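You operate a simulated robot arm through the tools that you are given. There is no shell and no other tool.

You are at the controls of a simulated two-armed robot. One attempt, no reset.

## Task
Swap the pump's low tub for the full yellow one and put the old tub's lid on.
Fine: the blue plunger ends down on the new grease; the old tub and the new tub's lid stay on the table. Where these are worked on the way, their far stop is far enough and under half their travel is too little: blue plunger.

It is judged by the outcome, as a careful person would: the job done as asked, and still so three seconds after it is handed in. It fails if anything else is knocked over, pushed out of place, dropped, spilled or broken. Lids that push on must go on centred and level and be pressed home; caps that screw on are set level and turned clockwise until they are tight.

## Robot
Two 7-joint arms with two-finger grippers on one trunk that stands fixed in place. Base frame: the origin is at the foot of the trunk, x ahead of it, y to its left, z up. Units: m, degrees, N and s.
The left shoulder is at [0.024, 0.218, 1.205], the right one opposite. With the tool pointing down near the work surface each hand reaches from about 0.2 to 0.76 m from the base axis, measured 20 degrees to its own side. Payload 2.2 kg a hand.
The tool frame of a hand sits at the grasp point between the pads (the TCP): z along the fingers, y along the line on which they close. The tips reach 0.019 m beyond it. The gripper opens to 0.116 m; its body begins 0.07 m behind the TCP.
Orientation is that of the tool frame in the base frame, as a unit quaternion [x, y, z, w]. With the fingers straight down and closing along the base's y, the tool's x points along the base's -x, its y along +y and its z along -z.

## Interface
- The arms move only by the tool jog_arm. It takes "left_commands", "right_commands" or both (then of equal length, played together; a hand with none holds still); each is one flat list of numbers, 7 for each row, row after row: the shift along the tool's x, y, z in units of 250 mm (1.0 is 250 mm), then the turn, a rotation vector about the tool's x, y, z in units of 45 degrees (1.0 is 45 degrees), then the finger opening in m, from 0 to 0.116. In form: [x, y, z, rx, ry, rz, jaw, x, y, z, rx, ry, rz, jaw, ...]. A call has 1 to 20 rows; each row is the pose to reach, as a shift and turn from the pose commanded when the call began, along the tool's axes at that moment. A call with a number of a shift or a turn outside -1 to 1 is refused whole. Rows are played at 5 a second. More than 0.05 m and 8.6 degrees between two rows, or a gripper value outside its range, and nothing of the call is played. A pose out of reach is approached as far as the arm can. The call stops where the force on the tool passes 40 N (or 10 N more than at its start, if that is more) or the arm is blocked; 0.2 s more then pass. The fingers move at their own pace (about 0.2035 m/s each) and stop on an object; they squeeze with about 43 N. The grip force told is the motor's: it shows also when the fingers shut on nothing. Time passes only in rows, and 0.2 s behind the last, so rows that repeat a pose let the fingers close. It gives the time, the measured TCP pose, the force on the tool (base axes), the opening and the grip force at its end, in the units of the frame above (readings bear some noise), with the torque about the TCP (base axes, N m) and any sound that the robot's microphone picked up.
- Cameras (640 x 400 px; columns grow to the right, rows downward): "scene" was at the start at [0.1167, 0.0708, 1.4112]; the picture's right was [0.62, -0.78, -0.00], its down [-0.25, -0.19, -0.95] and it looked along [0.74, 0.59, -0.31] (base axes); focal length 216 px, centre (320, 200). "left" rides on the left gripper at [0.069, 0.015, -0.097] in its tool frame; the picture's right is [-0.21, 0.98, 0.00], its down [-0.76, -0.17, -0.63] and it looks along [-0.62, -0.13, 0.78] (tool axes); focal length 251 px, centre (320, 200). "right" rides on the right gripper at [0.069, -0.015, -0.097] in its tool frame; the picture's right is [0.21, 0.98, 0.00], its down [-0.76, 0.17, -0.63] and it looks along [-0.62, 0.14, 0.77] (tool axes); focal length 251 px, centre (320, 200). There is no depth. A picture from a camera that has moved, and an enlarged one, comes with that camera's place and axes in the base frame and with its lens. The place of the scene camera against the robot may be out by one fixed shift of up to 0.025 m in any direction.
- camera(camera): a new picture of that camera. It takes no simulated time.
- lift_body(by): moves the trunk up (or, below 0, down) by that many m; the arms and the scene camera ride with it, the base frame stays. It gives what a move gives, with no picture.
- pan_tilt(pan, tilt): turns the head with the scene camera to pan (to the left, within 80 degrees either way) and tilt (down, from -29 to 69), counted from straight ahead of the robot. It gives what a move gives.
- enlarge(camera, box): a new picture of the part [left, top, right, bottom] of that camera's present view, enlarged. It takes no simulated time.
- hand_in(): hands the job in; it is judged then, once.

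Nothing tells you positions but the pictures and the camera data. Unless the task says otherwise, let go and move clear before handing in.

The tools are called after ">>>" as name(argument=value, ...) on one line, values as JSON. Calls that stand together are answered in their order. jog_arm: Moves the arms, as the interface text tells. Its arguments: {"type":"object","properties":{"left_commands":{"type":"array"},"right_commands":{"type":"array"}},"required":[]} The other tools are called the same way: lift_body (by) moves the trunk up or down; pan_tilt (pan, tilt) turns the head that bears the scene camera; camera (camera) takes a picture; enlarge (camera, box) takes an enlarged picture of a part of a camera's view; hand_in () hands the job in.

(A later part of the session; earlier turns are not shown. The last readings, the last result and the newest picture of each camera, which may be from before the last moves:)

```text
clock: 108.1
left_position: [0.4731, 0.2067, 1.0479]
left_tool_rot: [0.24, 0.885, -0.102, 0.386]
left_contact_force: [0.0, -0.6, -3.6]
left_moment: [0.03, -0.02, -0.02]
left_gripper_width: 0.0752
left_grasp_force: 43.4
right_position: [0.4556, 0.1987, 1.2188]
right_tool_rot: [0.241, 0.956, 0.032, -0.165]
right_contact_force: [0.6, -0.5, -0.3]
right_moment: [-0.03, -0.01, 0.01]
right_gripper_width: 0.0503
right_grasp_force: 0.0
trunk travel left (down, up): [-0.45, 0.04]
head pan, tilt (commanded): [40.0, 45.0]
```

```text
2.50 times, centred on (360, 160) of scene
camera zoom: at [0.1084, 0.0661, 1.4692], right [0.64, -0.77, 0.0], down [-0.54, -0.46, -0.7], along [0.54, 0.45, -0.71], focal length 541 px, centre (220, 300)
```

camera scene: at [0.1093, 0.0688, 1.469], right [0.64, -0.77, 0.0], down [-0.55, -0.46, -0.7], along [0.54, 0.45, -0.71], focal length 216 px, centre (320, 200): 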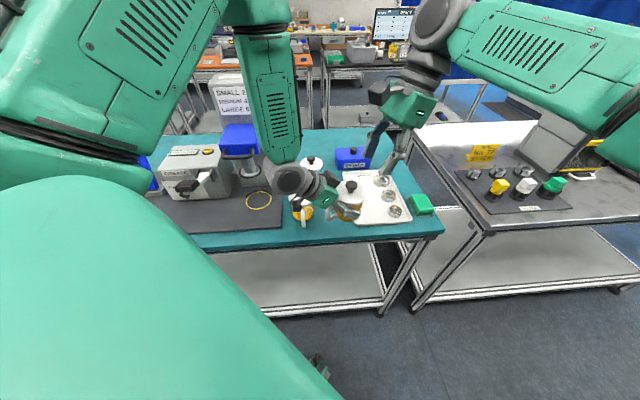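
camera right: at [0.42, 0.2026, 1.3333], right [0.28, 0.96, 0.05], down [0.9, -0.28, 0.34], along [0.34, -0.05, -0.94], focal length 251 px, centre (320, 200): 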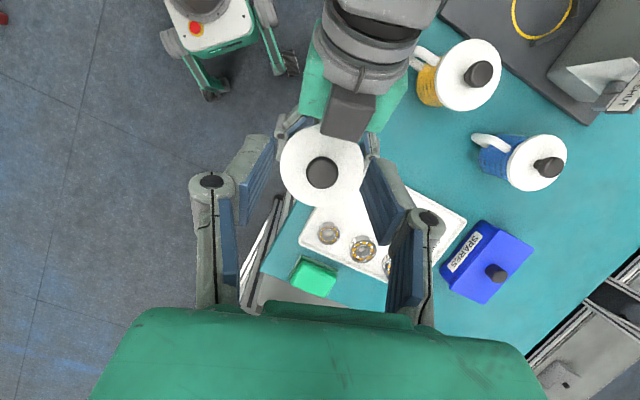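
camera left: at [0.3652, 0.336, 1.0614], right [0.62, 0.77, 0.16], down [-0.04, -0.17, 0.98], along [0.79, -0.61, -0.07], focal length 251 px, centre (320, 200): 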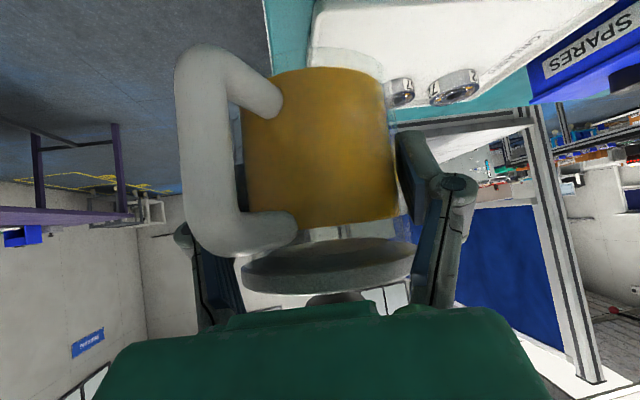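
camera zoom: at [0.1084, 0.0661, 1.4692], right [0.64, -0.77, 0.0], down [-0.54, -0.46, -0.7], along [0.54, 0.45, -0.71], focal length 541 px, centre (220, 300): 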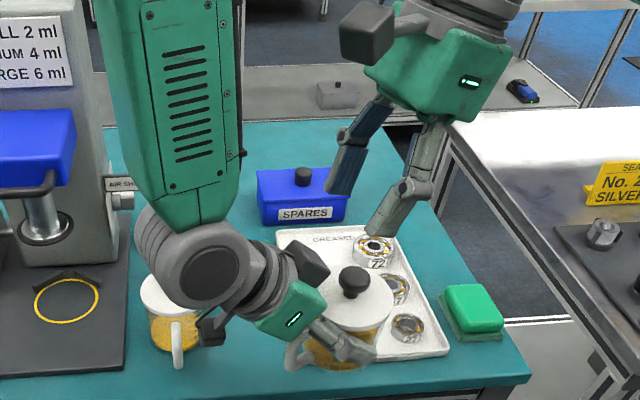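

The knob is nearly below the right gripper now. I'll zoom in for an accurate fix.

>>> enlarge(camera="right", box=[250, 90, 410, 230])

>>> camera(camera="left")

```text
2.86 times, centred on (330, 160) of right
camera zoom: at [0.42, 0.2026, 1.3333], right [0.28, 0.96, 0.05], down [0.9, -0.28, 0.34], along [0.34, -0.05, -0.94], focal length 718 px, centre (291, 314)
```

zoom: 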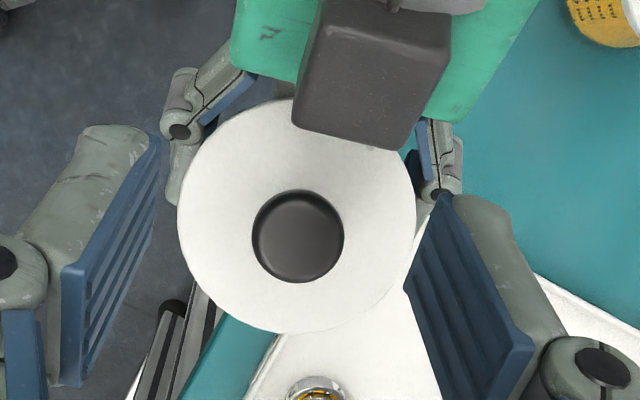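

```text
taken
camera left: at [0.3801, 0.2783, 1.063], right [0.62, 0.77, 0.16], down [-0.04, -0.17, 0.98], along [0.79, -0.61, -0.07], focal length 251 px, centre (320, 200)
```

left: 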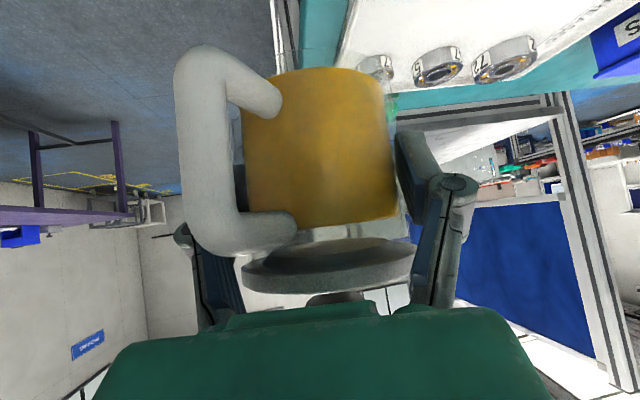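

The knob is at about (0.4775, 0.201, 1.110). I'll reduce the lean to about 10° and come to 5 cm above it.

>>> jog_arm(right_commands=[-0.046, 0.014, 0.049, 0, -0.05, 0, 0.056, -0.092, 0.027, 0.098, 0, -0.1, 0, 0.056, -0.138, 0.041, 0.147, 0, -0.15, 0, 0.056, -0.184, 0.055, 0.196, 0, -0.2, 0, 0.056, -0.184, 0.055, 0.196, 0, -0.2, 0, 0.056])

>>> camera(camera="right")

>>> enlarge(camera="scene", box=[260, 80, 460, 240])

```text
clock: 109.3
left_position: [0.4743, 0.2066, 1.0477]
left_tool_rot: [0.239, 0.884, -0.102, 0.388]
left_contact_force: [-0.4, -0.3, -3.1]
left_moment: [0.02, -0.02, -0.02]
left_gripper_width: 0.0747
left_grasp_force: 42.8
right_position: [0.4981, 0.1793, 1.1592]
right_tool_rot: [0.243, 0.966, 0.013, -0.088]
right_contact_force: [-0.1, 0.3, -0.2]
right_moment: [-0.02, 0.02, 0.01]
right_gripper_width: 0.0559
right_grasp_force: 0.0
right hand out of reach, approached as far as the arm can: row 2, 3, 4, 5
trunk travel left (down, up): [-0.45, 0.04]
head pan, tilt (commanded): [40.0, 45.0]
```

```text
taken
camera right: at [0.4454, 0.1929, 1.2665], right [0.28, 0.96, 0.02], down [0.84, -0.25, 0.48], along [0.47, -0.12, -0.87], focal length 251 px, centre (320, 200)
```

right: 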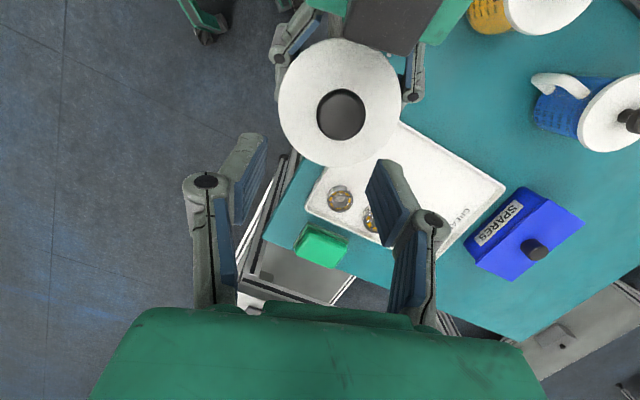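

```text
2.50 times, centred on (360, 160) of scene
camera zoom: at [0.1091, 0.0659, 1.4692], right [0.64, -0.77, 0.0], down [-0.55, -0.46, -0.7], along [0.54, 0.45, -0.71], focal length 541 px, centre (220, 300)
```

zoom: 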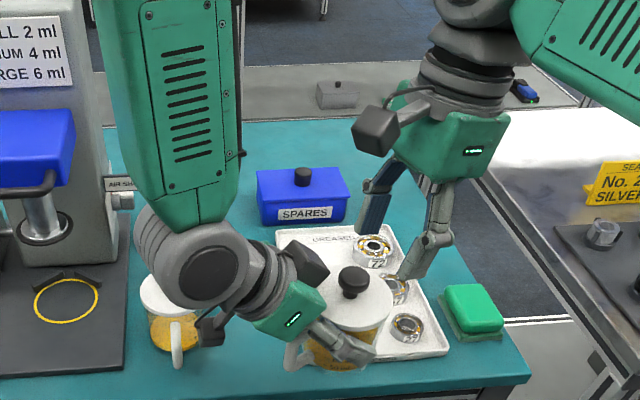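

>>> jog_arm(left_commands=[-0.023, -0.019, 0.025, 0, 0, 0, 0.06, -0.047, -0.037, 0.049, 0, 0, 0, 0.06, -0.07, -0.056, 0.074, 0, 0, 0, 0.06, -0.07, -0.056, 0.074, 0, 0, 0, 0.06])

>>> enlarge(camera="right", box=[230, 40, 430, 220])

```text
clock: 110.3
left_position: [0.4878, 0.1816, 1.0485]
left_tool_rot: [0.241, 0.884, -0.102, 0.387]
left_contact_force: [-0.3, 0.5, -3.5]
left_moment: [0.05, 0.0, 0.02]
left_gripper_width: 0.0749
left_grasp_force: 43.0
right_position: [0.4951, 0.1809, 1.1596]
right_tool_rot: [0.243, 0.966, 0.013, -0.088]
right_contact_force: [-0.3, 0.2, -0.6]
right_moment: [0.03, -0.01, 0.02]
right_gripper_width: 0.0559
right_grasp_force: 0.0
trunk travel left (down, up): [-0.45, 0.04]
head pan, tilt (commanded): [40.0, 45.0]
```

```text
2.22 times, centred on (330, 130) of right
camera zoom: at [0.445, 0.193, 1.2667], right [0.28, 0.96, 0.02], down [0.84, -0.25, 0.49], along [0.47, -0.12, -0.87], focal length 559 px, centre (298, 356)
```

zoom: 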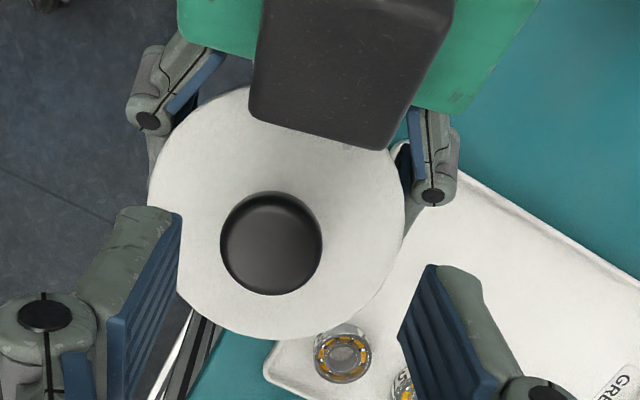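

Nearly aligned. I'll trim about 7 mm each way and lower the right fingers around the knob.

>>> jog_arm(right_commands=[-0.014, -0.012, 0.03, 0, 0, 0, 0.056, -0.028, -0.024, 0.06, 0, 0, 0, 0.056, -0.028, -0.024, 0.11, 0, 0, 0, 0.056, -0.028, -0.024, 0.15, 0, 0, 0, 0.056, -0.028, -0.024, 0.15, 0, 0, 0, 0.056])

>>> camera(camera="right")

>>> enlarge(camera="scene", box=[300, 100, 440, 230])

```text
clock: 111.5
left_position: [0.4884, 0.1816, 1.048]
left_tool_rot: [0.24, 0.885, -0.102, 0.387]
left_contact_force: [0.6, -0.6, -3.9]
left_moment: [-0.01, 0.01, -0.02]
left_gripper_width: 0.075
left_grasp_force: 42.6
right_position: [0.4927, 0.1753, 1.1207]
right_tool_rot: [0.243, 0.966, 0.013, -0.088]
right_contact_force: [0.2, -0.2, 0.3]
right_moment: [0.01, -0.02, 0.01]
right_gripper_width: 0.0557
right_grasp_force: 0.2
trunk travel left (down, up): [-0.45, 0.04]
head pan, tilt (commanded): [40.0, 45.0]
```

```text
taken
camera right: at [0.4414, 0.1871, 1.2283], right [0.27, 0.96, 0.02], down [0.84, -0.25, 0.48], along [0.47, -0.12, -0.87], focal length 251 px, centre (320, 200)
```

right: 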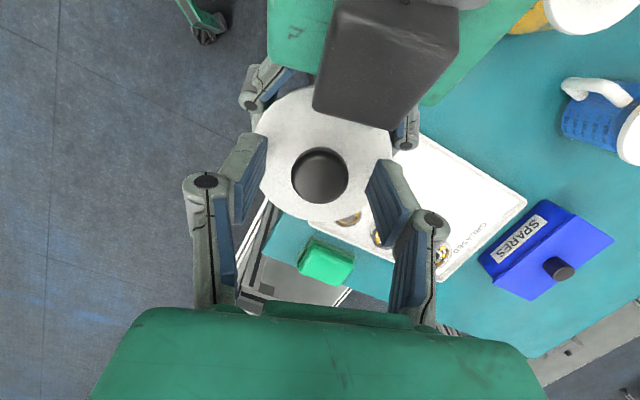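

```text
3.08 times, centred on (370, 165) of scene
camera zoom: at [0.1085, 0.0656, 1.4692], right [0.64, -0.77, 0.0], down [-0.54, -0.46, -0.7], along [0.54, 0.45, -0.71], focal length 666 px, centre (166, 308)
```

zoom: 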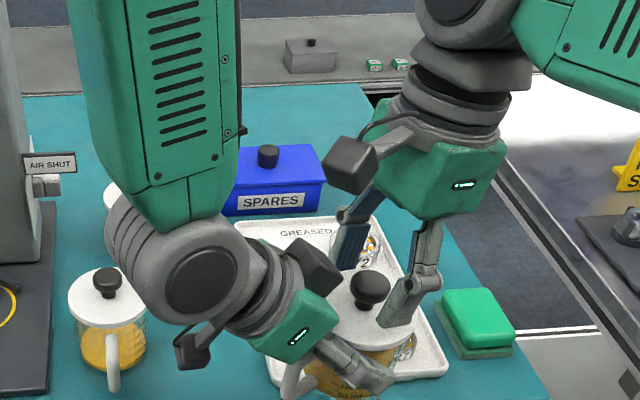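

The knob is centred between the fingers. A final 18 mm down and then close.

>>> jog_arm(right_commands=[-0.008, 0.002, 0.036, 0, 0, 0, 0.056, -0.008, 0.002, 0.072, 0, 0, 0, 0.056, -0.008, 0.002, 0.072, 0, 0, 0, 0.056])

>>> camera(camera="right")

```text
clock: 112.3
left_position: [0.4874, 0.1819, 1.0473]
left_tool_rot: [0.24, 0.886, -0.101, 0.384]
left_contact_force: [-1.2, -1.7, -22.4]
left_moment: [0.27, 0.14, 0.05]
left_gripper_width: 0.075
left_grasp_force: 42.6
right_position: [0.4915, 0.1749, 1.1051]
right_tool_rot: [0.243, 0.966, 0.012, -0.089]
right_contact_force: [1.3, -0.1, 20.4]
right_moment: [-0.06, -0.16, 0.01]
right_gripper_width: 0.0473
right_grasp_force: 0.0
trunk travel left (down, up): [-0.45, 0.04]
head pan, tilt (commanded): [40.0, 45.0]
```

```text
taken
camera right: at [0.4407, 0.1873, 1.2122], right [0.28, 0.96, 0.02], down [0.84, -0.25, 0.49], along [0.47, -0.12, -0.87], focal length 251 px, centre (320, 200)
```

right: 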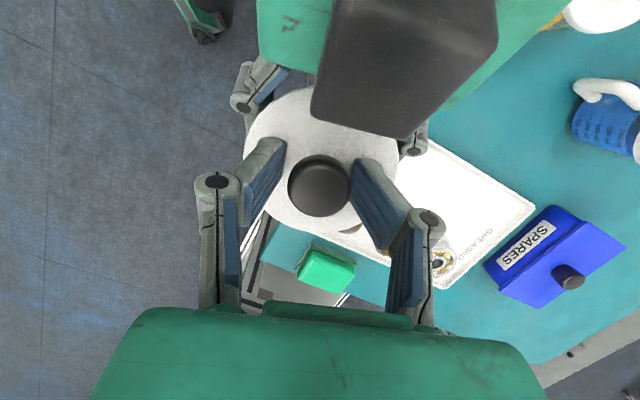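

The fingertips touched the lid plate. I'll raise 4 mm and then close on the knob.

>>> jog_arm(right_commands=[0, 0, -0.018, 0, 0, 0, 0.05, 0, 0, -0.018, 0, 0, 0, 0.05, 0, 0, -0.018, 0, 0, 0, 0.03, 0, 0, -0.018, 0, 0, 0, 0.015, 0, 0, -0.018, 0, 0, 0, 0.012])

>>> camera(camera="right")

>>> camera(camera="left")

```text
clock: 113.5
left_position: [0.4883, 0.1803, 1.0486]
left_tool_rot: [0.24, 0.885, -0.102, 0.387]
left_contact_force: [1.9, -4.4, -15.2]
left_moment: [-0.12, 0.51, 0.06]
left_gripper_width: 0.0748
left_grasp_force: 43.2
right_position: [0.4921, 0.1751, 1.1092]
right_tool_rot: [0.243, 0.966, 0.013, -0.09]
right_contact_force: [-2.2, 4.7, 11.5]
right_moment: [0.52, -0.37, -0.1]
right_gripper_width: 0.0213
right_grasp_force: 43.1
trunk travel left (down, up): [-0.45, 0.04]
head pan, tilt (commanded): [40.0, 45.0]
```

```text
taken
camera right: at [0.4407, 0.188, 1.2157], right [0.27, 0.96, 0.02], down [0.84, -0.25, 0.48], along [0.47, -0.12, -0.87], focal length 251 px, centre (320, 200)
```

right: 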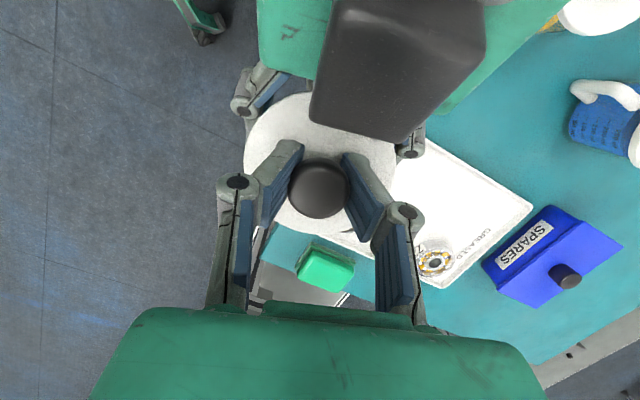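

```text
taken
camera left: at [0.3948, 0.2529, 1.063], right [0.62, 0.77, 0.16], down [-0.04, -0.17, 0.98], along [0.79, -0.61, -0.07], focal length 251 px, centre (320, 200)
```

left: 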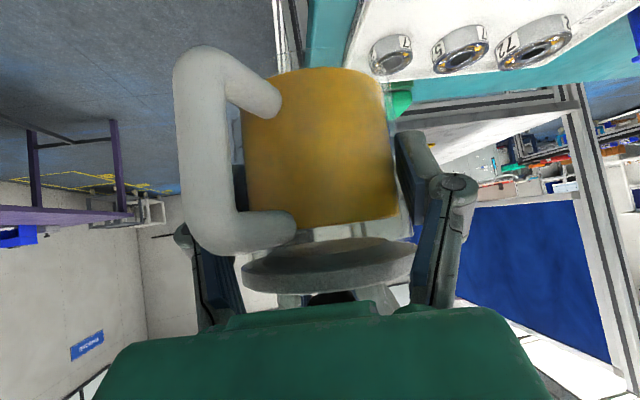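

The knob is gripped. Now I'll pull straight up in small steps while the left holds the tub.

>>> jog_arm(right_commands=[0.0015, 0, -0.008, 0, 0, 0, 0.012, 0.003, 0, -0.016, 0, 0, 0, 0.012, 0.0045, -0.001, -0.024, 0, 0, 0, 0.012, 0.006, -0.001, -0.032, 0, 0, 0, 0.012])

>>> camera(camera="left")

```text
clock: 114.5
left_position: [0.4894, 0.1796, 1.048]
left_tool_rot: [0.24, 0.884, -0.102, 0.388]
left_contact_force: [0.3, 0.6, -4.0]
left_moment: [0.01, 0.01, 0.0]
left_gripper_width: 0.075
left_grasp_force: 42.9
right_position: [0.4928, 0.1752, 1.1152]
right_tool_rot: [0.242, 0.966, 0.012, -0.089]
right_contact_force: [0.4, 1.3, 0.0]
right_moment: [-0.01, -0.02, 0.02]
right_gripper_width: 0.0208
right_grasp_force: 42.6
trunk travel left (down, up): [-0.45, 0.04]
head pan, tilt (commanded): [40.0, 45.0]
heard: snap
```

```text
taken
camera left: at [0.3948, 0.2531, 1.0632], right [0.62, 0.77, 0.16], down [-0.04, -0.17, 0.98], along [0.79, -0.61, -0.07], focal length 251 px, centre (320, 200)
```

left: 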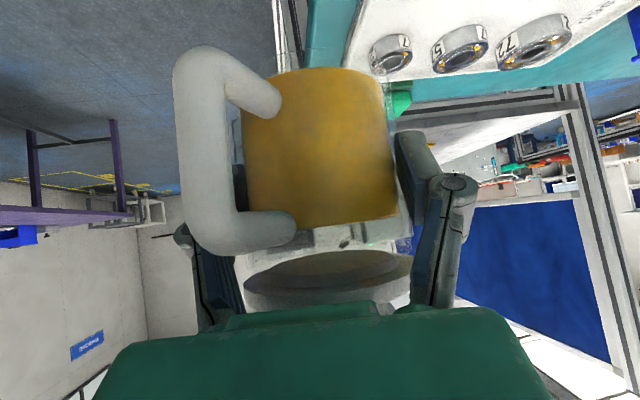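

A snap, and the lid is off. It needs to slide forward as it rises to clear the left palm, so I'll move up slightly and then forward and up.

>>> jog_arm(right_commands=[0.004, 0, -0.024, 0, 0, 0, 0.012, -0.025, -0.001, -0.035, 0, 0, 0, 0.012, -0.053, -0.003, -0.045, 0, 0, 0, 0.012, -0.082, -0.005, -0.056, 0, 0, 0, 0.012, -0.11, -0.006, -0.068, 0, 0, 0, 0.012, -0.163, -0.007, -0.11, 0, 0, 0, 0.012])

>>> camera(camera="right")

>>> enlarge(camera="scene", box=[300, 100, 440, 230])

>>> camera(camera="left")

```text
clock: 115.9
left_position: [0.4896, 0.1807, 1.0479]
left_tool_rot: [0.24, 0.885, -0.103, 0.386]
left_contact_force: [-0.2, 0.9, -3.6]
left_moment: [-0.03, -0.02, 0.0]
left_gripper_width: 0.0748
left_grasp_force: 42.6
right_position: [0.5315, 0.1523, 1.1375]
right_tool_rot: [0.242, 0.966, 0.012, -0.089]
right_contact_force: [-0.2, 0.3, -0.2]
right_moment: [-0.02, 0.02, -0.02]
right_gripper_width: 0.0204
right_grasp_force: 42.6
trunk travel left (down, up): [-0.45, 0.04]
head pan, tilt (commanded): [40.0, 45.0]
```

```text
taken
camera right: at [0.481, 0.1646, 1.2438], right [0.27, 0.96, 0.02], down [0.84, -0.25, 0.48], along [0.47, -0.12, -0.88], focal length 251 px, centre (320, 200)
```

right: 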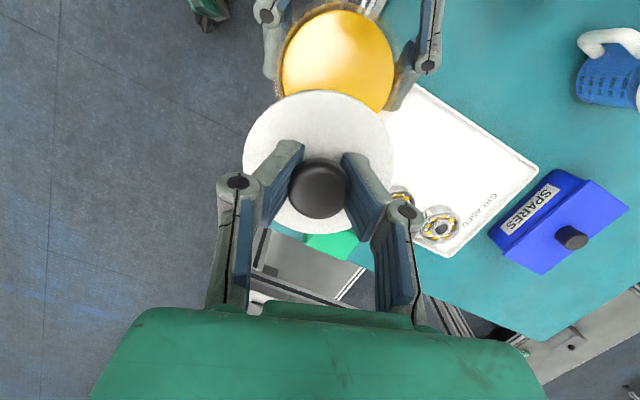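

```text
3.08 times, centred on (370, 165) of scene
camera zoom: at [0.1091, 0.0652, 1.4692], right [0.64, -0.77, 0.0], down [-0.55, -0.46, -0.7], along [0.54, 0.45, -0.71], focal length 666 px, centre (166, 308)
```

zoom: 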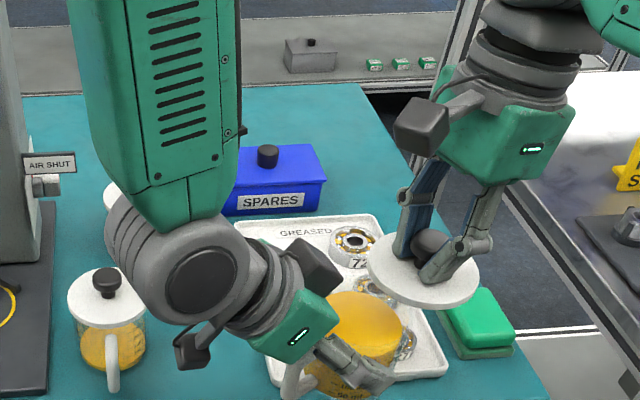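

```text
taken
camera left: at [0.3952, 0.2528, 1.063], right [0.62, 0.77, 0.16], down [-0.04, -0.17, 0.98], along [0.79, -0.61, -0.07], focal length 251 px, centre (320, 200)
```

left: 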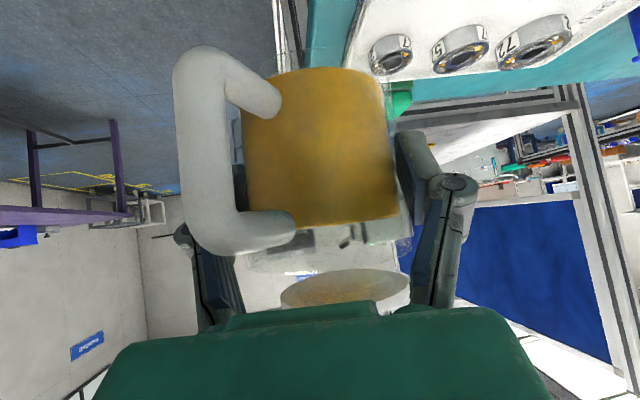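

The lid is off and held by the right hand, and the yellow grease is showing. I'll move the right hand clear, up and to the right.

>>> jog_arm(right_commands=[-0.033, -0.09, -0.086, 0, 0, 0, 0.012, -0.065, -0.179, -0.171, 0, 0, 0, 0.012, -0.098, -0.269, -0.257, 0, 0, 0, 0.012, -0.13, -0.358, -0.342, 0, 0, 0, 0.012])

>>> camera(camera="scene")

```text
clock: 116.9
left_position: [0.488, 0.1819, 1.0483]
left_tool_rot: [0.24, 0.884, -0.103, 0.387]
left_contact_force: [-0.7, 0.1, -2.9]
left_moment: [-0.03, -0.02, -0.02]
left_gripper_width: 0.0748
left_grasp_force: 43.0
right_position: [0.5316, 0.0544, 1.216]
right_tool_rot: [0.243, 0.966, 0.013, -0.088]
right_contact_force: [0.2, 0.0, -0.4]
right_moment: [-0.01, 0.0, 0.0]
right_gripper_width: 0.0208
right_grasp_force: 43.8
trunk travel left (down, up): [-0.45, 0.04]
head pan, tilt (commanded): [40.0, 45.0]
```

```text
taken
camera scene: at [0.1075, 0.0638, 1.4694], right [0.64, -0.77, 0.0], down [-0.54, -0.46, -0.7], along [0.54, 0.45, -0.71], focal length 216 px, centre (320, 200)
```

scene: 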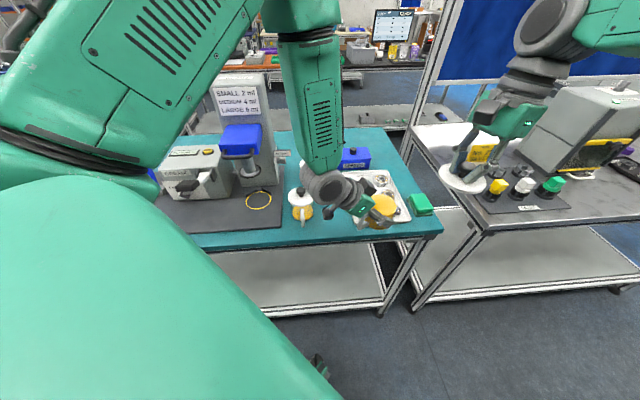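

Both tubs need shuffling: the lidded old tub stands in the only low path to the pump. I'll set the open yellow tub down at its earlier spot, move the old tub aside, and then take the yellow one to the pump. First I'll swing the yellow tub back, keeping it upright.

>>> jog_arm(left_commands=[0.034, 0.05, -0.036, -0.102, 0.001, -0.095, 0.06, 0.068, 0.1, -0.073, -0.204, 0.001, -0.189, 0.06, 0.102, 0.149, -0.109, -0.305, 0.002, -0.284, 0.06, 0.136, 0.199, -0.145, -0.407, 0.002, -0.378, 0.06, 0.136, 0.199, -0.145, -0.407, 0.002, -0.378, 0.06])

>>> camera(camera="left")

```text
clock: 118.1
left_position: [0.4706, 0.2498, 1.0486]
left_tool_rot: [0.042, 0.916, -0.017, 0.399]
left_contact_force: [-0.3, -0.4, -2.8]
left_moment: [0.03, 0.0, -0.01]
left_gripper_width: 0.0748
left_grasp_force: 43.0
right_position: [0.5332, 0.0552, 1.2161]
right_tool_rot: [0.243, 0.966, 0.012, -0.088]
right_contact_force: [0.6, -0.2, 0.0]
right_moment: [0.02, 0.02, 0.0]
right_gripper_width: 0.0206
right_grasp_force: 42.4
trunk travel left (down, up): [-0.45, 0.04]
head pan, tilt (commanded): [40.0, 45.0]
```

```text
taken
camera left: at [0.3555, 0.2745, 1.0636], right [0.23, 0.96, 0.16], down [0.03, -0.17, 0.98], along [0.97, -0.22, -0.07], focal length 251 px, centre (320, 200)
```

left: 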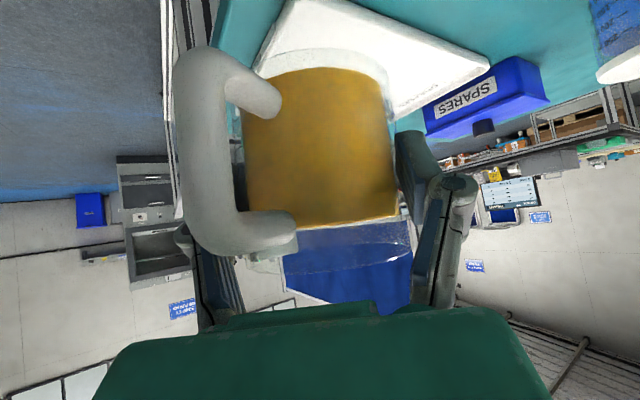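

>>> jog_arm(left_commands=[0.002, 0.041, -0.002, -0.102, 0, -0.095, 0.06, 0.004, 0.081, -0.004, -0.204, 0.001, -0.19, 0.06, 0.006, 0.122, -0.006, -0.305, 0.001, -0.284, 0.06, 0.008, 0.162, -0.008, -0.407, 0.001, -0.379, 0.06, 0.008, 0.162, -0.008, -0.407, 0.001, -0.379, 0.06])

>>> camera(camera="left")

>>> enlarge(camera="scene", box=[240, 120, 420, 250])

```text
clock: 119.3
left_position: [0.47, 0.2872, 1.0483]
left_tool_rot: [-0.158, 0.902, 0.07, 0.395]
left_contact_force: [-0.6, 0.3, -4.1]
left_moment: [-0.02, 0.01, -0.03]
left_gripper_width: 0.0746
left_grasp_force: 43.4
right_position: [0.533, 0.0559, 1.2168]
right_tool_rot: [0.242, 0.966, 0.012, -0.089]
right_contact_force: [0.1, 0.3, 0.3]
right_moment: [-0.01, 0.01, -0.04]
right_gripper_width: 0.0202
right_grasp_force: 42.9
trunk travel left (down, up): [-0.45, 0.04]
head pan, tilt (commanded): [40.0, 45.0]
```

```text
taken
camera left: at [0.355, 0.2624, 1.0627], right [-0.19, 0.97, 0.16], down [0.1, -0.14, 0.98], along [0.98, 0.21, -0.07], focal length 251 px, centre (320, 200)
```

left: 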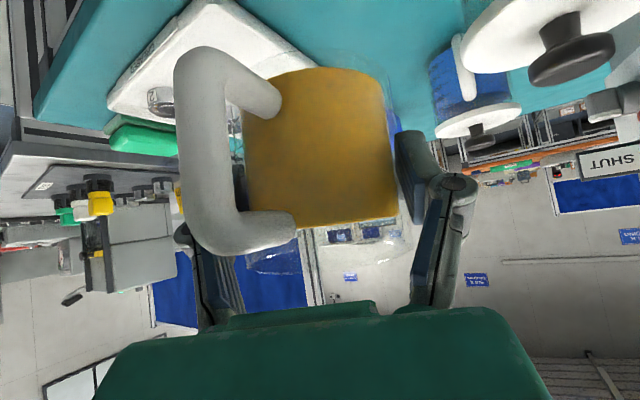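

```text
3.08 times, centred on (330, 185) of scene
camera zoom: at [0.1084, 0.0642, 1.4693], right [0.64, -0.77, 0.0], down [-0.54, -0.46, -0.7], along [0.54, 0.45, -0.71], focal length 666 px, centre (289, 246)
```

zoom: 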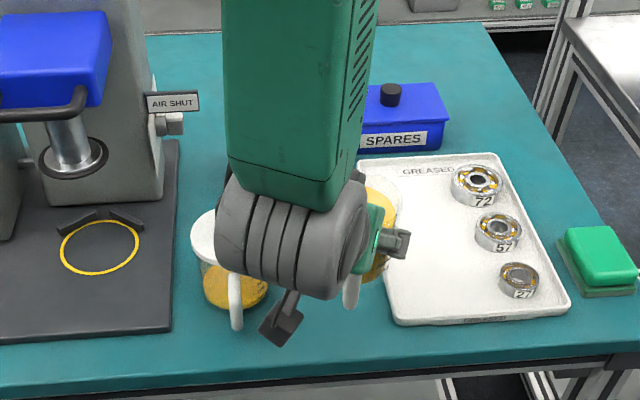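

>>> jog_arm(left_commands=[0.05, 0, 0.046, 0, 0, 0, 0.06, 0.1, 0, 0.092, 0, 0, 0, 0.06, 0.15, 0, 0.138, 0, 0, 0, 0.06, 0.2, 0, 0.184, 0, 0, 0, 0.06, 0.25, 0, 0.23, 0, 0, 0, 0.06, 0.265, 0, 0.244, 0, 0, 0, 0.06])

>>> camera(camera="left")

```text
clock: 120.7
left_position: [0.4716, 0.2893, 0.9581]
left_tool_rot: [-0.156, 0.902, 0.07, 0.395]
left_contact_force: [-0.4, -0.2, -3.0]
left_moment: [0.02, 0.0, -0.05]
left_gripper_width: 0.0748
left_grasp_force: 43.1
right_position: [0.5332, 0.0544, 1.2159]
right_tool_rot: [0.243, 0.966, 0.012, -0.089]
right_contact_force: [-0.4, 0.0, -1.0]
right_moment: [-0.03, 0.02, 0.0]
right_gripper_width: 0.0207
right_grasp_force: 42.9
trunk travel left (down, up): [-0.45, 0.04]
head pan, tilt (commanded): [40.0, 45.0]
```

```text
taken
camera left: at [0.3559, 0.2627, 0.9723], right [-0.19, 0.97, 0.16], down [0.1, -0.14, 0.98], along [0.98, 0.21, -0.07], focal length 251 px, centre (320, 200)
```

left: 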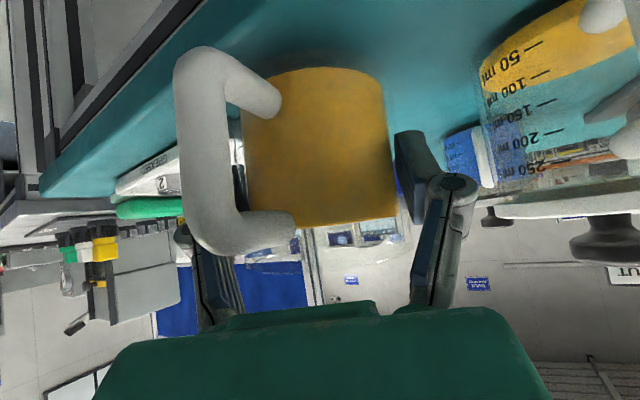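

>>> jog_arm(left_commands=[0.01, 0, 0.009, 0, 0, 0, 0.06, 0.02, 0, 0.018, 0, 0, 0, 0.06, 0.026, 0, 0.024, 0, 0, 0, 0.06])

>>> jog_arm(left_commands=[0.006, 0, 0.0055, 0, 0, 0, 0.06, 0.012, 0, 0.011, 0, 0, 0, 0.06, 0.012, 0, 0.011, 0, 0, 0, 0.06])

```text
clock: 121.5
left_position: [0.4701, 0.2894, 0.9496]
left_tool_rot: [-0.156, 0.903, 0.07, 0.395]
left_contact_force: [-0.6, -0.9, -1.3]
left_moment: [-0.05, -0.06, -0.03]
left_gripper_width: 0.0749
left_grasp_force: 42.9
right_position: [0.5328, 0.055, 1.2159]
right_tool_rot: [0.243, 0.966, 0.012, -0.088]
right_contact_force: [-0.1, 1.0, 0.1]
right_moment: [-0.01, 0.02, 0.0]
right_gripper_width: 0.0204
right_grasp_force: 42.6
trunk travel left (down, up): [-0.45, 0.04]
head pan, tilt (commanded): [40.0, 45.0]
```

```text
clock: 122.3
left_position: [0.4694, 0.2899, 0.9469]
left_tool_rot: [-0.158, 0.902, 0.071, 0.396]
left_contact_force: [-3.5, 4.0, 26.8]
left_moment: [-0.78, -0.13, -0.15]
left_gripper_width: 0.0756
left_grasp_force: 42.8
right_position: [0.5299, 0.0544, 1.2173]
right_tool_rot: [0.243, 0.966, 0.012, -0.089]
right_contact_force: [-0.4, -0.3, -0.6]
right_moment: [0.0, 0.01, 0.0]
right_gripper_width: 0.0205
right_grasp_force: 43.0
trunk travel left (down, up): [-0.45, 0.04]
head pan, tilt (commanded): [40.0, 45.0]
```

On the table. I'll relieve the pressure and release.

>>> jog_arm(left_commands=[-0.009, 0, -0.008, 0, 0, 0, 0.06, -0.009, 0, -0.008, 0, 0, 0, 0.08, -0.009, 0, -0.008, 0, 0, 0, 0.095, -0.009, 0, -0.008, 0, 0, 0, 0.095])

>>> camera(camera="left")

```text
clock: 123.3
left_position: [0.4706, 0.2896, 0.9491]
left_tool_rot: [-0.157, 0.903, 0.07, 0.394]
left_contact_force: [0.1, 0.8, 0.7]
left_moment: [0.01, 0.04, -0.02]
left_gripper_width: 0.0949
left_grasp_force: 0.0
right_position: [0.5331, 0.0558, 1.2157]
right_tool_rot: [0.242, 0.966, 0.012, -0.088]
right_contact_force: [0.4, 0.7, -0.3]
right_moment: [-0.02, 0.01, 0.02]
right_gripper_width: 0.0204
right_grasp_force: 43.2
trunk travel left (down, up): [-0.45, 0.04]
head pan, tilt (commanded): [40.0, 45.0]
```

```text
taken
camera left: at [0.3552, 0.2633, 0.9629], right [-0.19, 0.97, 0.16], down [0.1, -0.14, 0.98], along [0.98, 0.21, -0.07], focal length 251 px, centre (320, 200)
```

left: 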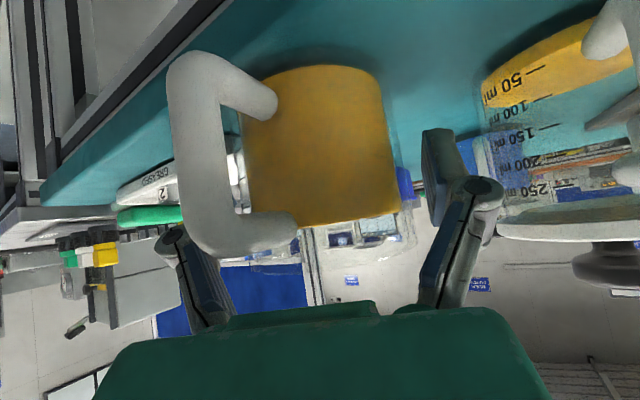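

The yellow tub stands open on the table. I'll raise the left hand straight up and look at the layout from above.

>>> jog_arm(left_commands=[0, 0, 0, 0, 0, 0, 0.1, -0.05, 0, -0.046, 0, 0, 0, 0.1, -0.11, 0, -0.101, 0, 0, 0, 0.1, -0.17, 0, -0.157, 0, 0, 0, 0.1, -0.23, 0, -0.212, 0, 0, 0, 0.1, -0.29, 0, -0.267, 0, 0, 0, 0.1])

>>> camera(camera="left")

>>> camera(camera="right")

```text
clock: 124.7
left_position: [0.4703, 0.2884, 1.0483]
left_tool_rot: [-0.157, 0.902, 0.07, 0.395]
left_contact_force: [-0.6, -0.8, -0.7]
left_moment: [-0.01, -0.02, -0.03]
left_gripper_width: 0.1001
left_grasp_force: 0.0
right_position: [0.5308, 0.0541, 1.2169]
right_tool_rot: [0.243, 0.966, 0.013, -0.089]
right_contact_force: [-0.5, 0.3, 0.3]
right_moment: [0.02, 0.0, 0.0]
right_gripper_width: 0.0204
right_grasp_force: 42.9
trunk travel left (down, up): [-0.45, 0.04]
head pan, tilt (commanded): [40.0, 45.0]
```

```text
taken
camera left: at [0.3548, 0.263, 1.0631], right [-0.19, 0.97, 0.16], down [0.1, -0.14, 0.98], along [0.98, 0.21, -0.07], focal length 251 px, centre (320, 200)
```

left: 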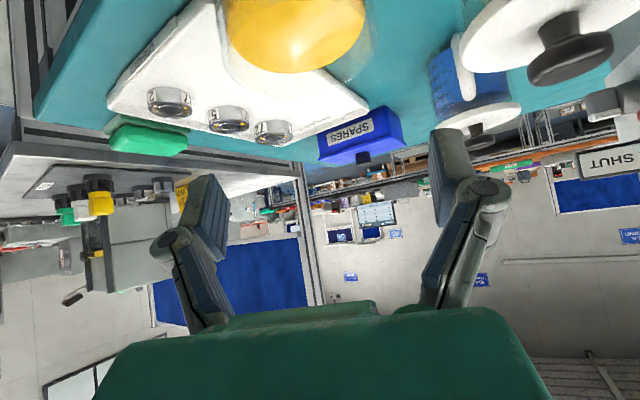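

```text
taken
camera right: at [0.4804, 0.0668, 1.3239], right [0.27, 0.96, 0.02], down [0.84, -0.25, 0.49], along [0.47, -0.12, -0.87], focal length 251 px, centre (320, 200)
```

right: 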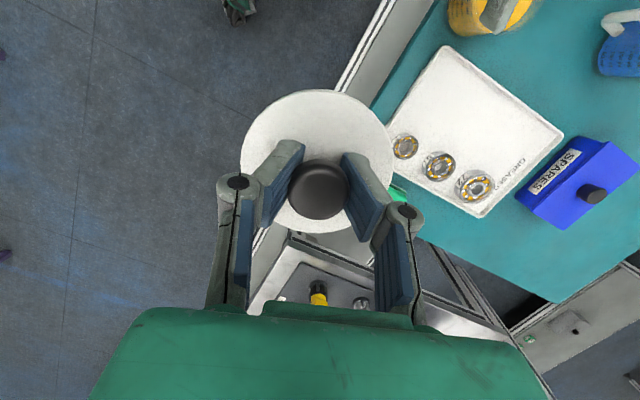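

>>> jog_arm(left_commands=[-0.034, 0, -0.031, 0, 0.143, 0, 0.1, -0.067, 0, -0.062, 0, 0.286, 0, 0.1, -0.101, 0, -0.093, 0, 0.429, 0, 0.1, -0.134, 0, -0.124, 0, 0.572, 0, 0.1, -0.168, 0, -0.155, 0, 0.715, 0, 0.1, -0.201, 0, -0.186, 0, 0.858, 0, 0.1, -0.235, 0, -0.217, 0, 1.0, 0, 0.1])

>>> camera(camera="left")

```text
clock: 126.3
left_position: [0.4723, 0.2895, 1.1274]
left_tool_rot: [-0.172, 0.985, 0.005, 0.018]
left_contact_force: [0.2, -0.5, -0.7]
left_moment: [-0.01, -0.01, -0.01]
left_gripper_width: 0.0999
left_grasp_force: 0.0
right_position: [0.5323, 0.0539, 1.2153]
right_tool_rot: [0.242, 0.966, 0.012, -0.088]
right_contact_force: [-0.6, -0.1, -1.4]
right_moment: [-0.01, -0.02, 0.02]
right_gripper_width: 0.0203
right_grasp_force: 43.0
trunk travel left (down, up): [-0.45, 0.04]
head pan, tilt (commanded): [40.0, 45.0]
```

```text
taken
camera left: at [0.3989, 0.2785, 1.2206], right [-0.13, 0.99, 0.01], down [0.75, 0.09, 0.66], along [0.65, 0.09, -0.75], focal length 251 px, centre (320, 200)
```

left: 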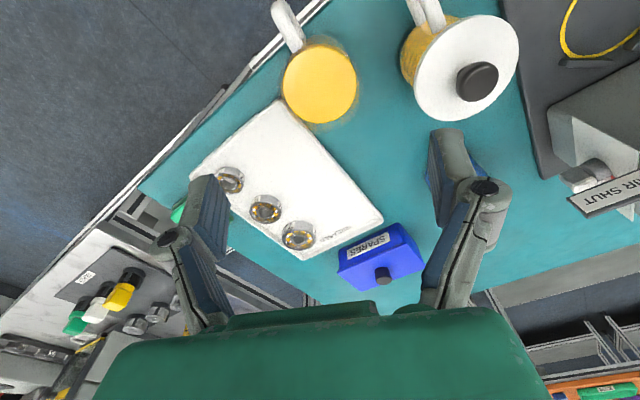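

>>> jog_arm(left_commands=[-0.009, 0.099, -0.02, 0, 0.009, -0.111, 0.1, -0.019, 0.198, -0.04, 0, 0.018, -0.222, 0.09, -0.028, 0.298, -0.04, 0, 0.028, -0.334, 0.08, -0.038, 0.397, -0.04, 0, 0.037, -0.445, 0.07, -0.047, 0.496, -0.04, 0, 0.046, -0.556, 0.07])

>>> camera(camera="left")

```text
clock: 127.5
left_position: [0.4393, 0.4114, 1.136]
left_tool_rot: [-0.382, 0.924, -0.003, 0.002]
left_contact_force: [0.1, 0.5, -0.2]
left_moment: [-0.02, -0.02, 0.01]
left_gripper_width: 0.07
left_grasp_force: 0.1
right_position: [0.533, 0.0552, 1.2164]
right_tool_rot: [0.243, 0.966, 0.012, -0.088]
right_contact_force: [-0.7, -0.2, 0.1]
right_moment: [-0.03, -0.02, 0.02]
right_gripper_width: 0.0202
right_grasp_force: 43.0
trunk travel left (down, up): [-0.45, 0.04]
head pan, tilt (commanded): [40.0, 45.0]
```

```text
taken
camera left: at [0.3795, 0.3739, 1.2322], right [-0.54, 0.84, -0.01], down [0.65, 0.42, 0.63], along [0.54, 0.34, -0.77], focal length 251 px, centre (320, 200)
```

left: 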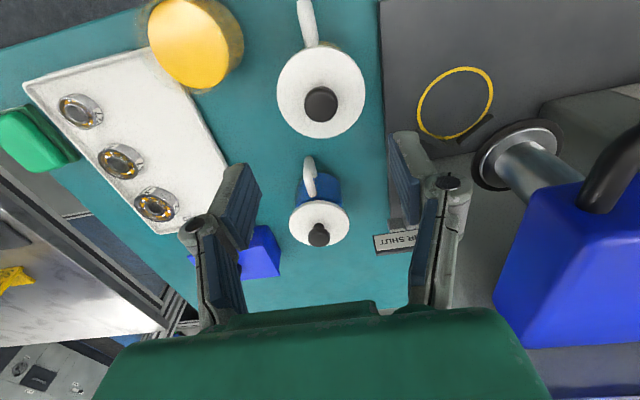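

From above I can see the layout well. The old tub's lid is snapped on, so I can shift the light old tub by its knob to the free place beside the tray. I'll go down on its knob.

>>> jog_arm(left_commands=[0.004, 0, 0.15, 0, 0, 0, 0.07, 0.004, 0, 0.3, 0, 0, 0, 0.07, 0.004, 0, 0.42, 0, 0, 0, 0.07, 0.004, 0, 0.46, 0, 0, 0, 0.07])

>>> camera(camera="left")

```text
clock: 128.5
left_position: [0.4401, 0.41, 1.0211]
left_tool_rot: [-0.381, 0.925, -0.004, 0.003]
left_contact_force: [-0.7, 0.3, -0.3]
left_moment: [0.0, -0.03, 0.0]
left_gripper_width: 0.0696
left_grasp_force: 0.1
right_position: [0.5325, 0.0544, 1.216]
right_tool_rot: [0.242, 0.966, 0.012, -0.089]
right_contact_force: [0.8, 0.6, -0.3]
right_moment: [0.0, 0.0, 0.02]
right_gripper_width: 0.0202
right_grasp_force: 43.0
trunk travel left (down, up): [-0.45, 0.04]
head pan, tilt (commanded): [40.0, 45.0]
```

```text
taken
camera left: at [0.3801, 0.3719, 1.1176], right [-0.54, 0.84, -0.01], down [0.65, 0.42, 0.64], along [0.54, 0.34, -0.77], focal length 251 px, centre (320, 200)
```

left: 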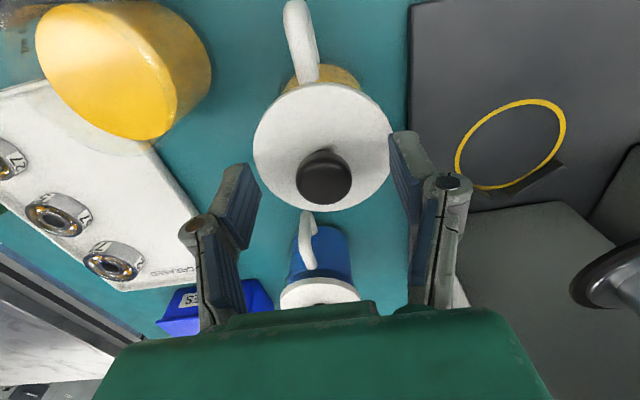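

>>> jog_arm(left_commands=[0.006, 0.004, 0.022, 0, 0, 0, 0.07, 0.006, 0.004, 0.042, 0, 0, 0, 0.05, 0.006, 0.004, 0.042, 0, 0, 0, 0.03, 0.006, 0.004, 0.042, 0, 0, 0, 0.015, 0.006, 0.004, 0.042, 0, 0, 0, 0.012])

>>> camera(camera="left")

```text
clock: 129.7
left_position: [0.439, 0.4087, 1.0113]
left_tool_rot: [-0.381, 0.925, -0.003, 0.002]
left_contact_force: [0.4, 0.2, -1.3]
left_moment: [0.0, 0.03, 0.0]
left_gripper_width: 0.0223
left_grasp_force: 43.3
right_position: [0.5326, 0.0545, 1.215]
right_tool_rot: [0.243, 0.966, 0.012, -0.088]
right_contact_force: [-0.1, -0.5, -0.5]
right_moment: [0.02, 0.0, -0.04]
right_gripper_width: 0.0204
right_grasp_force: 42.8
trunk travel left (down, up): [-0.45, 0.04]
head pan, tilt (commanded): [40.0, 45.0]
```

```text
taken
camera left: at [0.3785, 0.3702, 1.1079], right [-0.54, 0.84, -0.01], down [0.65, 0.42, 0.63], along [0.54, 0.34, -0.77], focal length 251 px, centre (320, 200)
```

left: 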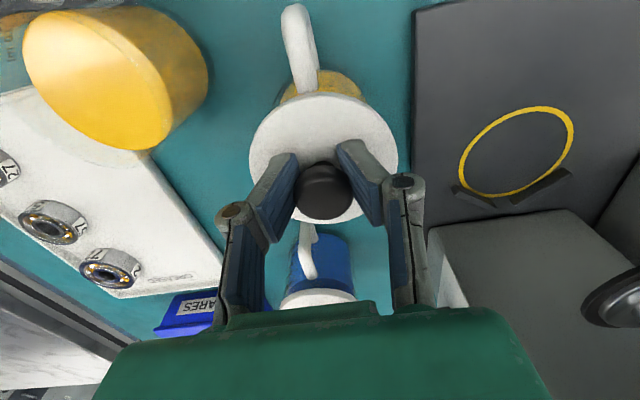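

Knob gripped. Lifting just 10 mm, slowly, to see that tub and lid come together.

>>> jog_arm(left_commands=[0, 0, -0.01, 0, 0, 0, 0.012, 0, 0, -0.02, 0, 0, 0, 0.012, 0, 0, -0.03, 0, 0, 0, 0.012, 0, 0, -0.04, 0, 0, 0, 0.012])

>>> camera(camera="left")

>>> enlarge(camera="scene", box=[240, 140, 400, 250])

```text
clock: 130.7
left_position: [0.4376, 0.4082, 1.0219]
left_tool_rot: [-0.381, 0.925, -0.002, 0.001]
left_contact_force: [0.0, 0.1, -0.9]
left_moment: [0.0, -0.01, 0.02]
left_gripper_width: 0.022
left_grasp_force: 42.5
right_position: [0.5322, 0.0544, 1.2165]
right_tool_rot: [0.242, 0.966, 0.012, -0.088]
right_contact_force: [0.2, 0.1, 0.3]
right_moment: [-0.02, 0.0, -0.01]
right_gripper_width: 0.0205
right_grasp_force: 42.8
trunk travel left (down, up): [-0.45, 0.04]
head pan, tilt (commanded): [40.0, 45.0]
```

```text
taken
camera left: at [0.3778, 0.3703, 1.1183], right [-0.54, 0.84, -0.01], down [0.65, 0.42, 0.63], along [0.54, 0.34, -0.77], focal length 251 px, centre (320, 200)
```

left: 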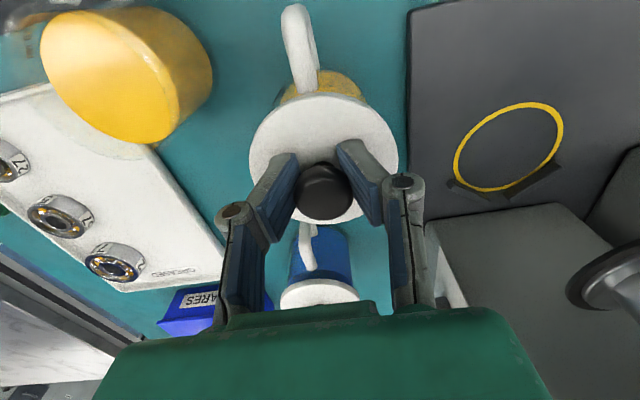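

```text
3.64 times, centred on (320, 195) of scene
camera zoom: at [0.1083, 0.0657, 1.4693], right [0.64, -0.77, 0.0], down [-0.54, -0.46, -0.7], along [0.54, 0.45, -0.71], focal length 787 px, centre (320, 218)
```

zoom: 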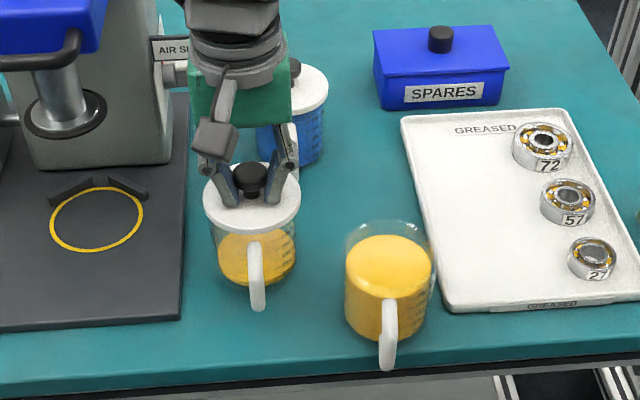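

Tub and lid lift together. I'll raise them above the other tubs' height, carry them across to the free spot, and look before lowering.

>>> jog_arm(left_commands=[0, 0, -0.118, 0, 0, 0, 0.012, 0, 0, -0.236, 0, 0, 0, 0.012, 0, 0, -0.354, 0, 0, 0, 0.012, 0, 0, -0.472, 0, 0, 0, 0.012, -0.074, -0.083, -0.472, 0, 0, 0, 0.012, -0.147, -0.167, -0.472, 0, 0, 0, 0.012, -0.221, -0.25, -0.472, 0, 0, 0, 0.012, -0.294, -0.334, -0.472, 0, 0, 0, 0.012, -0.368, -0.417, -0.472, 0, 0, 0, 0.012])

>>> camera(camera="left")

>>> enlarge(camera="scene", box=[240, 120, 420, 250])

```text
clock: 132.7
left_position: [0.5788, 0.3982, 1.1388]
left_tool_rot: [-0.381, 0.925, -0.002, 0.001]
left_contact_force: [0.5, -0.1, -1.9]
left_moment: [-0.04, 0.01, 0.0]
left_gripper_width: 0.0216
left_grasp_force: 42.8
right_position: [0.5338, 0.0542, 1.2156]
right_tool_rot: [0.243, 0.966, 0.012, -0.09]
right_contact_force: [0.2, 0.1, -0.5]
right_moment: [-0.01, -0.02, 0.01]
right_gripper_width: 0.0197
right_grasp_force: 43.3
trunk travel left (down, up): [-0.45, 0.04]
head pan, tilt (commanded): [40.0, 45.0]
```

```text
taken
camera left: at [0.519, 0.3596, 1.2351], right [-0.54, 0.84, 0.0], down [0.65, 0.42, 0.63], along [0.54, 0.34, -0.77], focal length 251 px, centre (320, 200)
```

left: 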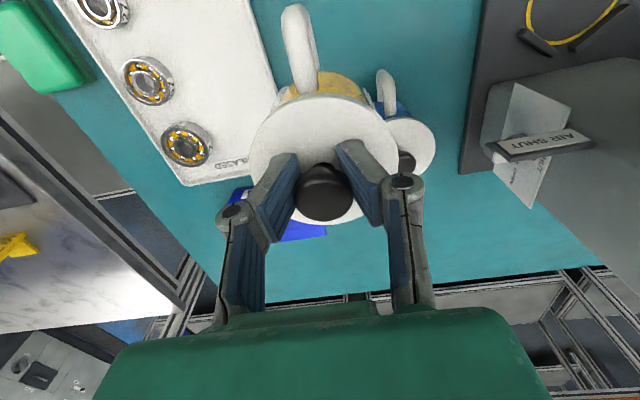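

```text
3.08 times, centred on (330, 185) of scene
camera zoom: at [0.1111, 0.0652, 1.469], right [0.64, -0.77, 0.0], down [-0.55, -0.46, -0.7], along [0.54, 0.45, -0.71], focal length 666 px, centre (289, 246)
```

zoom: 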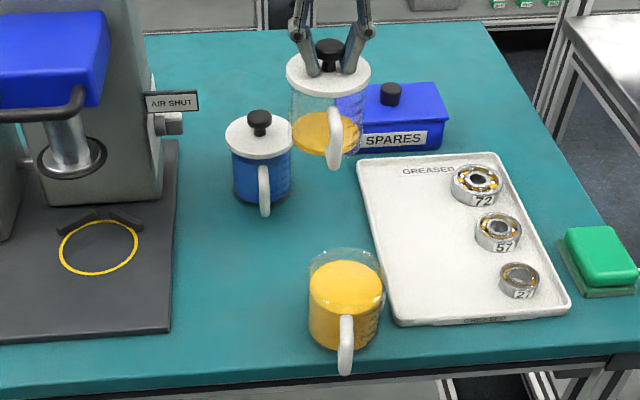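

The spot below is clear of the tray, the blue tub's handle and the yellow tub. Lowering the old tub there.

>>> jog_arm(left_commands=[0, 0, 0.1, 0, 0, 0, 0.012, 0, 0, 0.2, 0, 0, 0, 0.012, 0, 0, 0.3, 0, 0, 0, 0.012, 0, 0, 0.4, 0, 0, 0, 0.012, 0, 0, 0.46, 0, 0, 0, 0.012, 0, 0, 0.49, 0, 0, 0, 0.012])

>>> enlarge(camera="scene", box=[240, 120, 420, 250])

>>> camera(camera="left")

```text
clock: 134.1
left_position: [0.5764, 0.4, 1.0178]
left_tool_rot: [-0.38, 0.925, -0.003, 0.002]
left_contact_force: [-0.1, -0.6, -1.3]
left_moment: [0.02, 0.01, -0.02]
left_gripper_width: 0.0217
left_grasp_force: 43.5
right_position: [0.5315, 0.0539, 1.2157]
right_tool_rot: [0.243, 0.966, 0.011, -0.088]
right_contact_force: [0.3, -0.2, -0.7]
right_moment: [-0.02, 0.0, 0.01]
right_gripper_width: 0.0196
right_grasp_force: 42.9
trunk travel left (down, up): [-0.45, 0.04]
head pan, tilt (commanded): [40.0, 45.0]
```

```text
3.08 times, centred on (330, 185) of scene
camera zoom: at [0.109, 0.0658, 1.4692], right [0.64, -0.77, 0.0], down [-0.55, -0.46, -0.7], along [0.54, 0.45, -0.71], focal length 666 px, centre (289, 246)
```

zoom: 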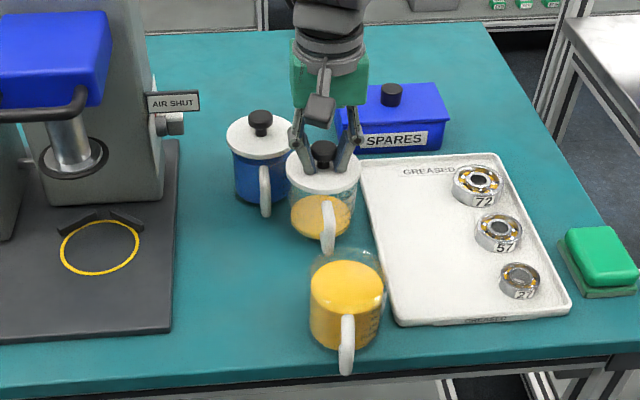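

```text
taken
camera left: at [0.5167, 0.3612, 1.114], right [-0.54, 0.84, -0.01], down [0.65, 0.42, 0.63], along [0.54, 0.34, -0.77], focal length 251 px, centre (320, 200)
```

left: 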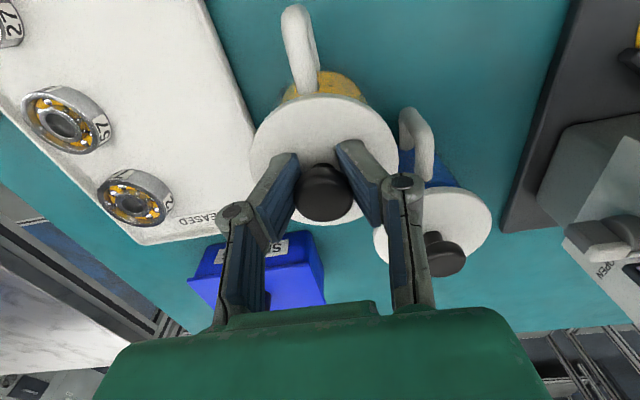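

>>> jog_arm(left_commands=[0, 0, 0.014, 0, 0, 0, 0.012, 0, 0, 0.026, 0, 0, 0, 0.012, 0, 0, 0.034, 0, 0, 0, 0.012])

```text
clock: 134.9
left_position: [0.5765, 0.3981, 1.0108]
left_tool_rot: [-0.381, 0.924, -0.002, 0.001]
left_contact_force: [0.4, -0.1, -1.7]
left_moment: [0.02, 0.0, -0.01]
left_gripper_width: 0.021
left_grasp_force: 43.5
right_position: [0.5327, 0.0545, 1.2167]
right_tool_rot: [0.242, 0.966, 0.012, -0.089]
right_contact_force: [0.2, 1.1, -0.1]
right_moment: [0.01, 0.0, 0.01]
right_gripper_width: 0.0195
right_grasp_force: 43.1
trunk travel left (down, up): [-0.45, 0.04]
head pan, tilt (commanded): [40.0, 45.0]
```

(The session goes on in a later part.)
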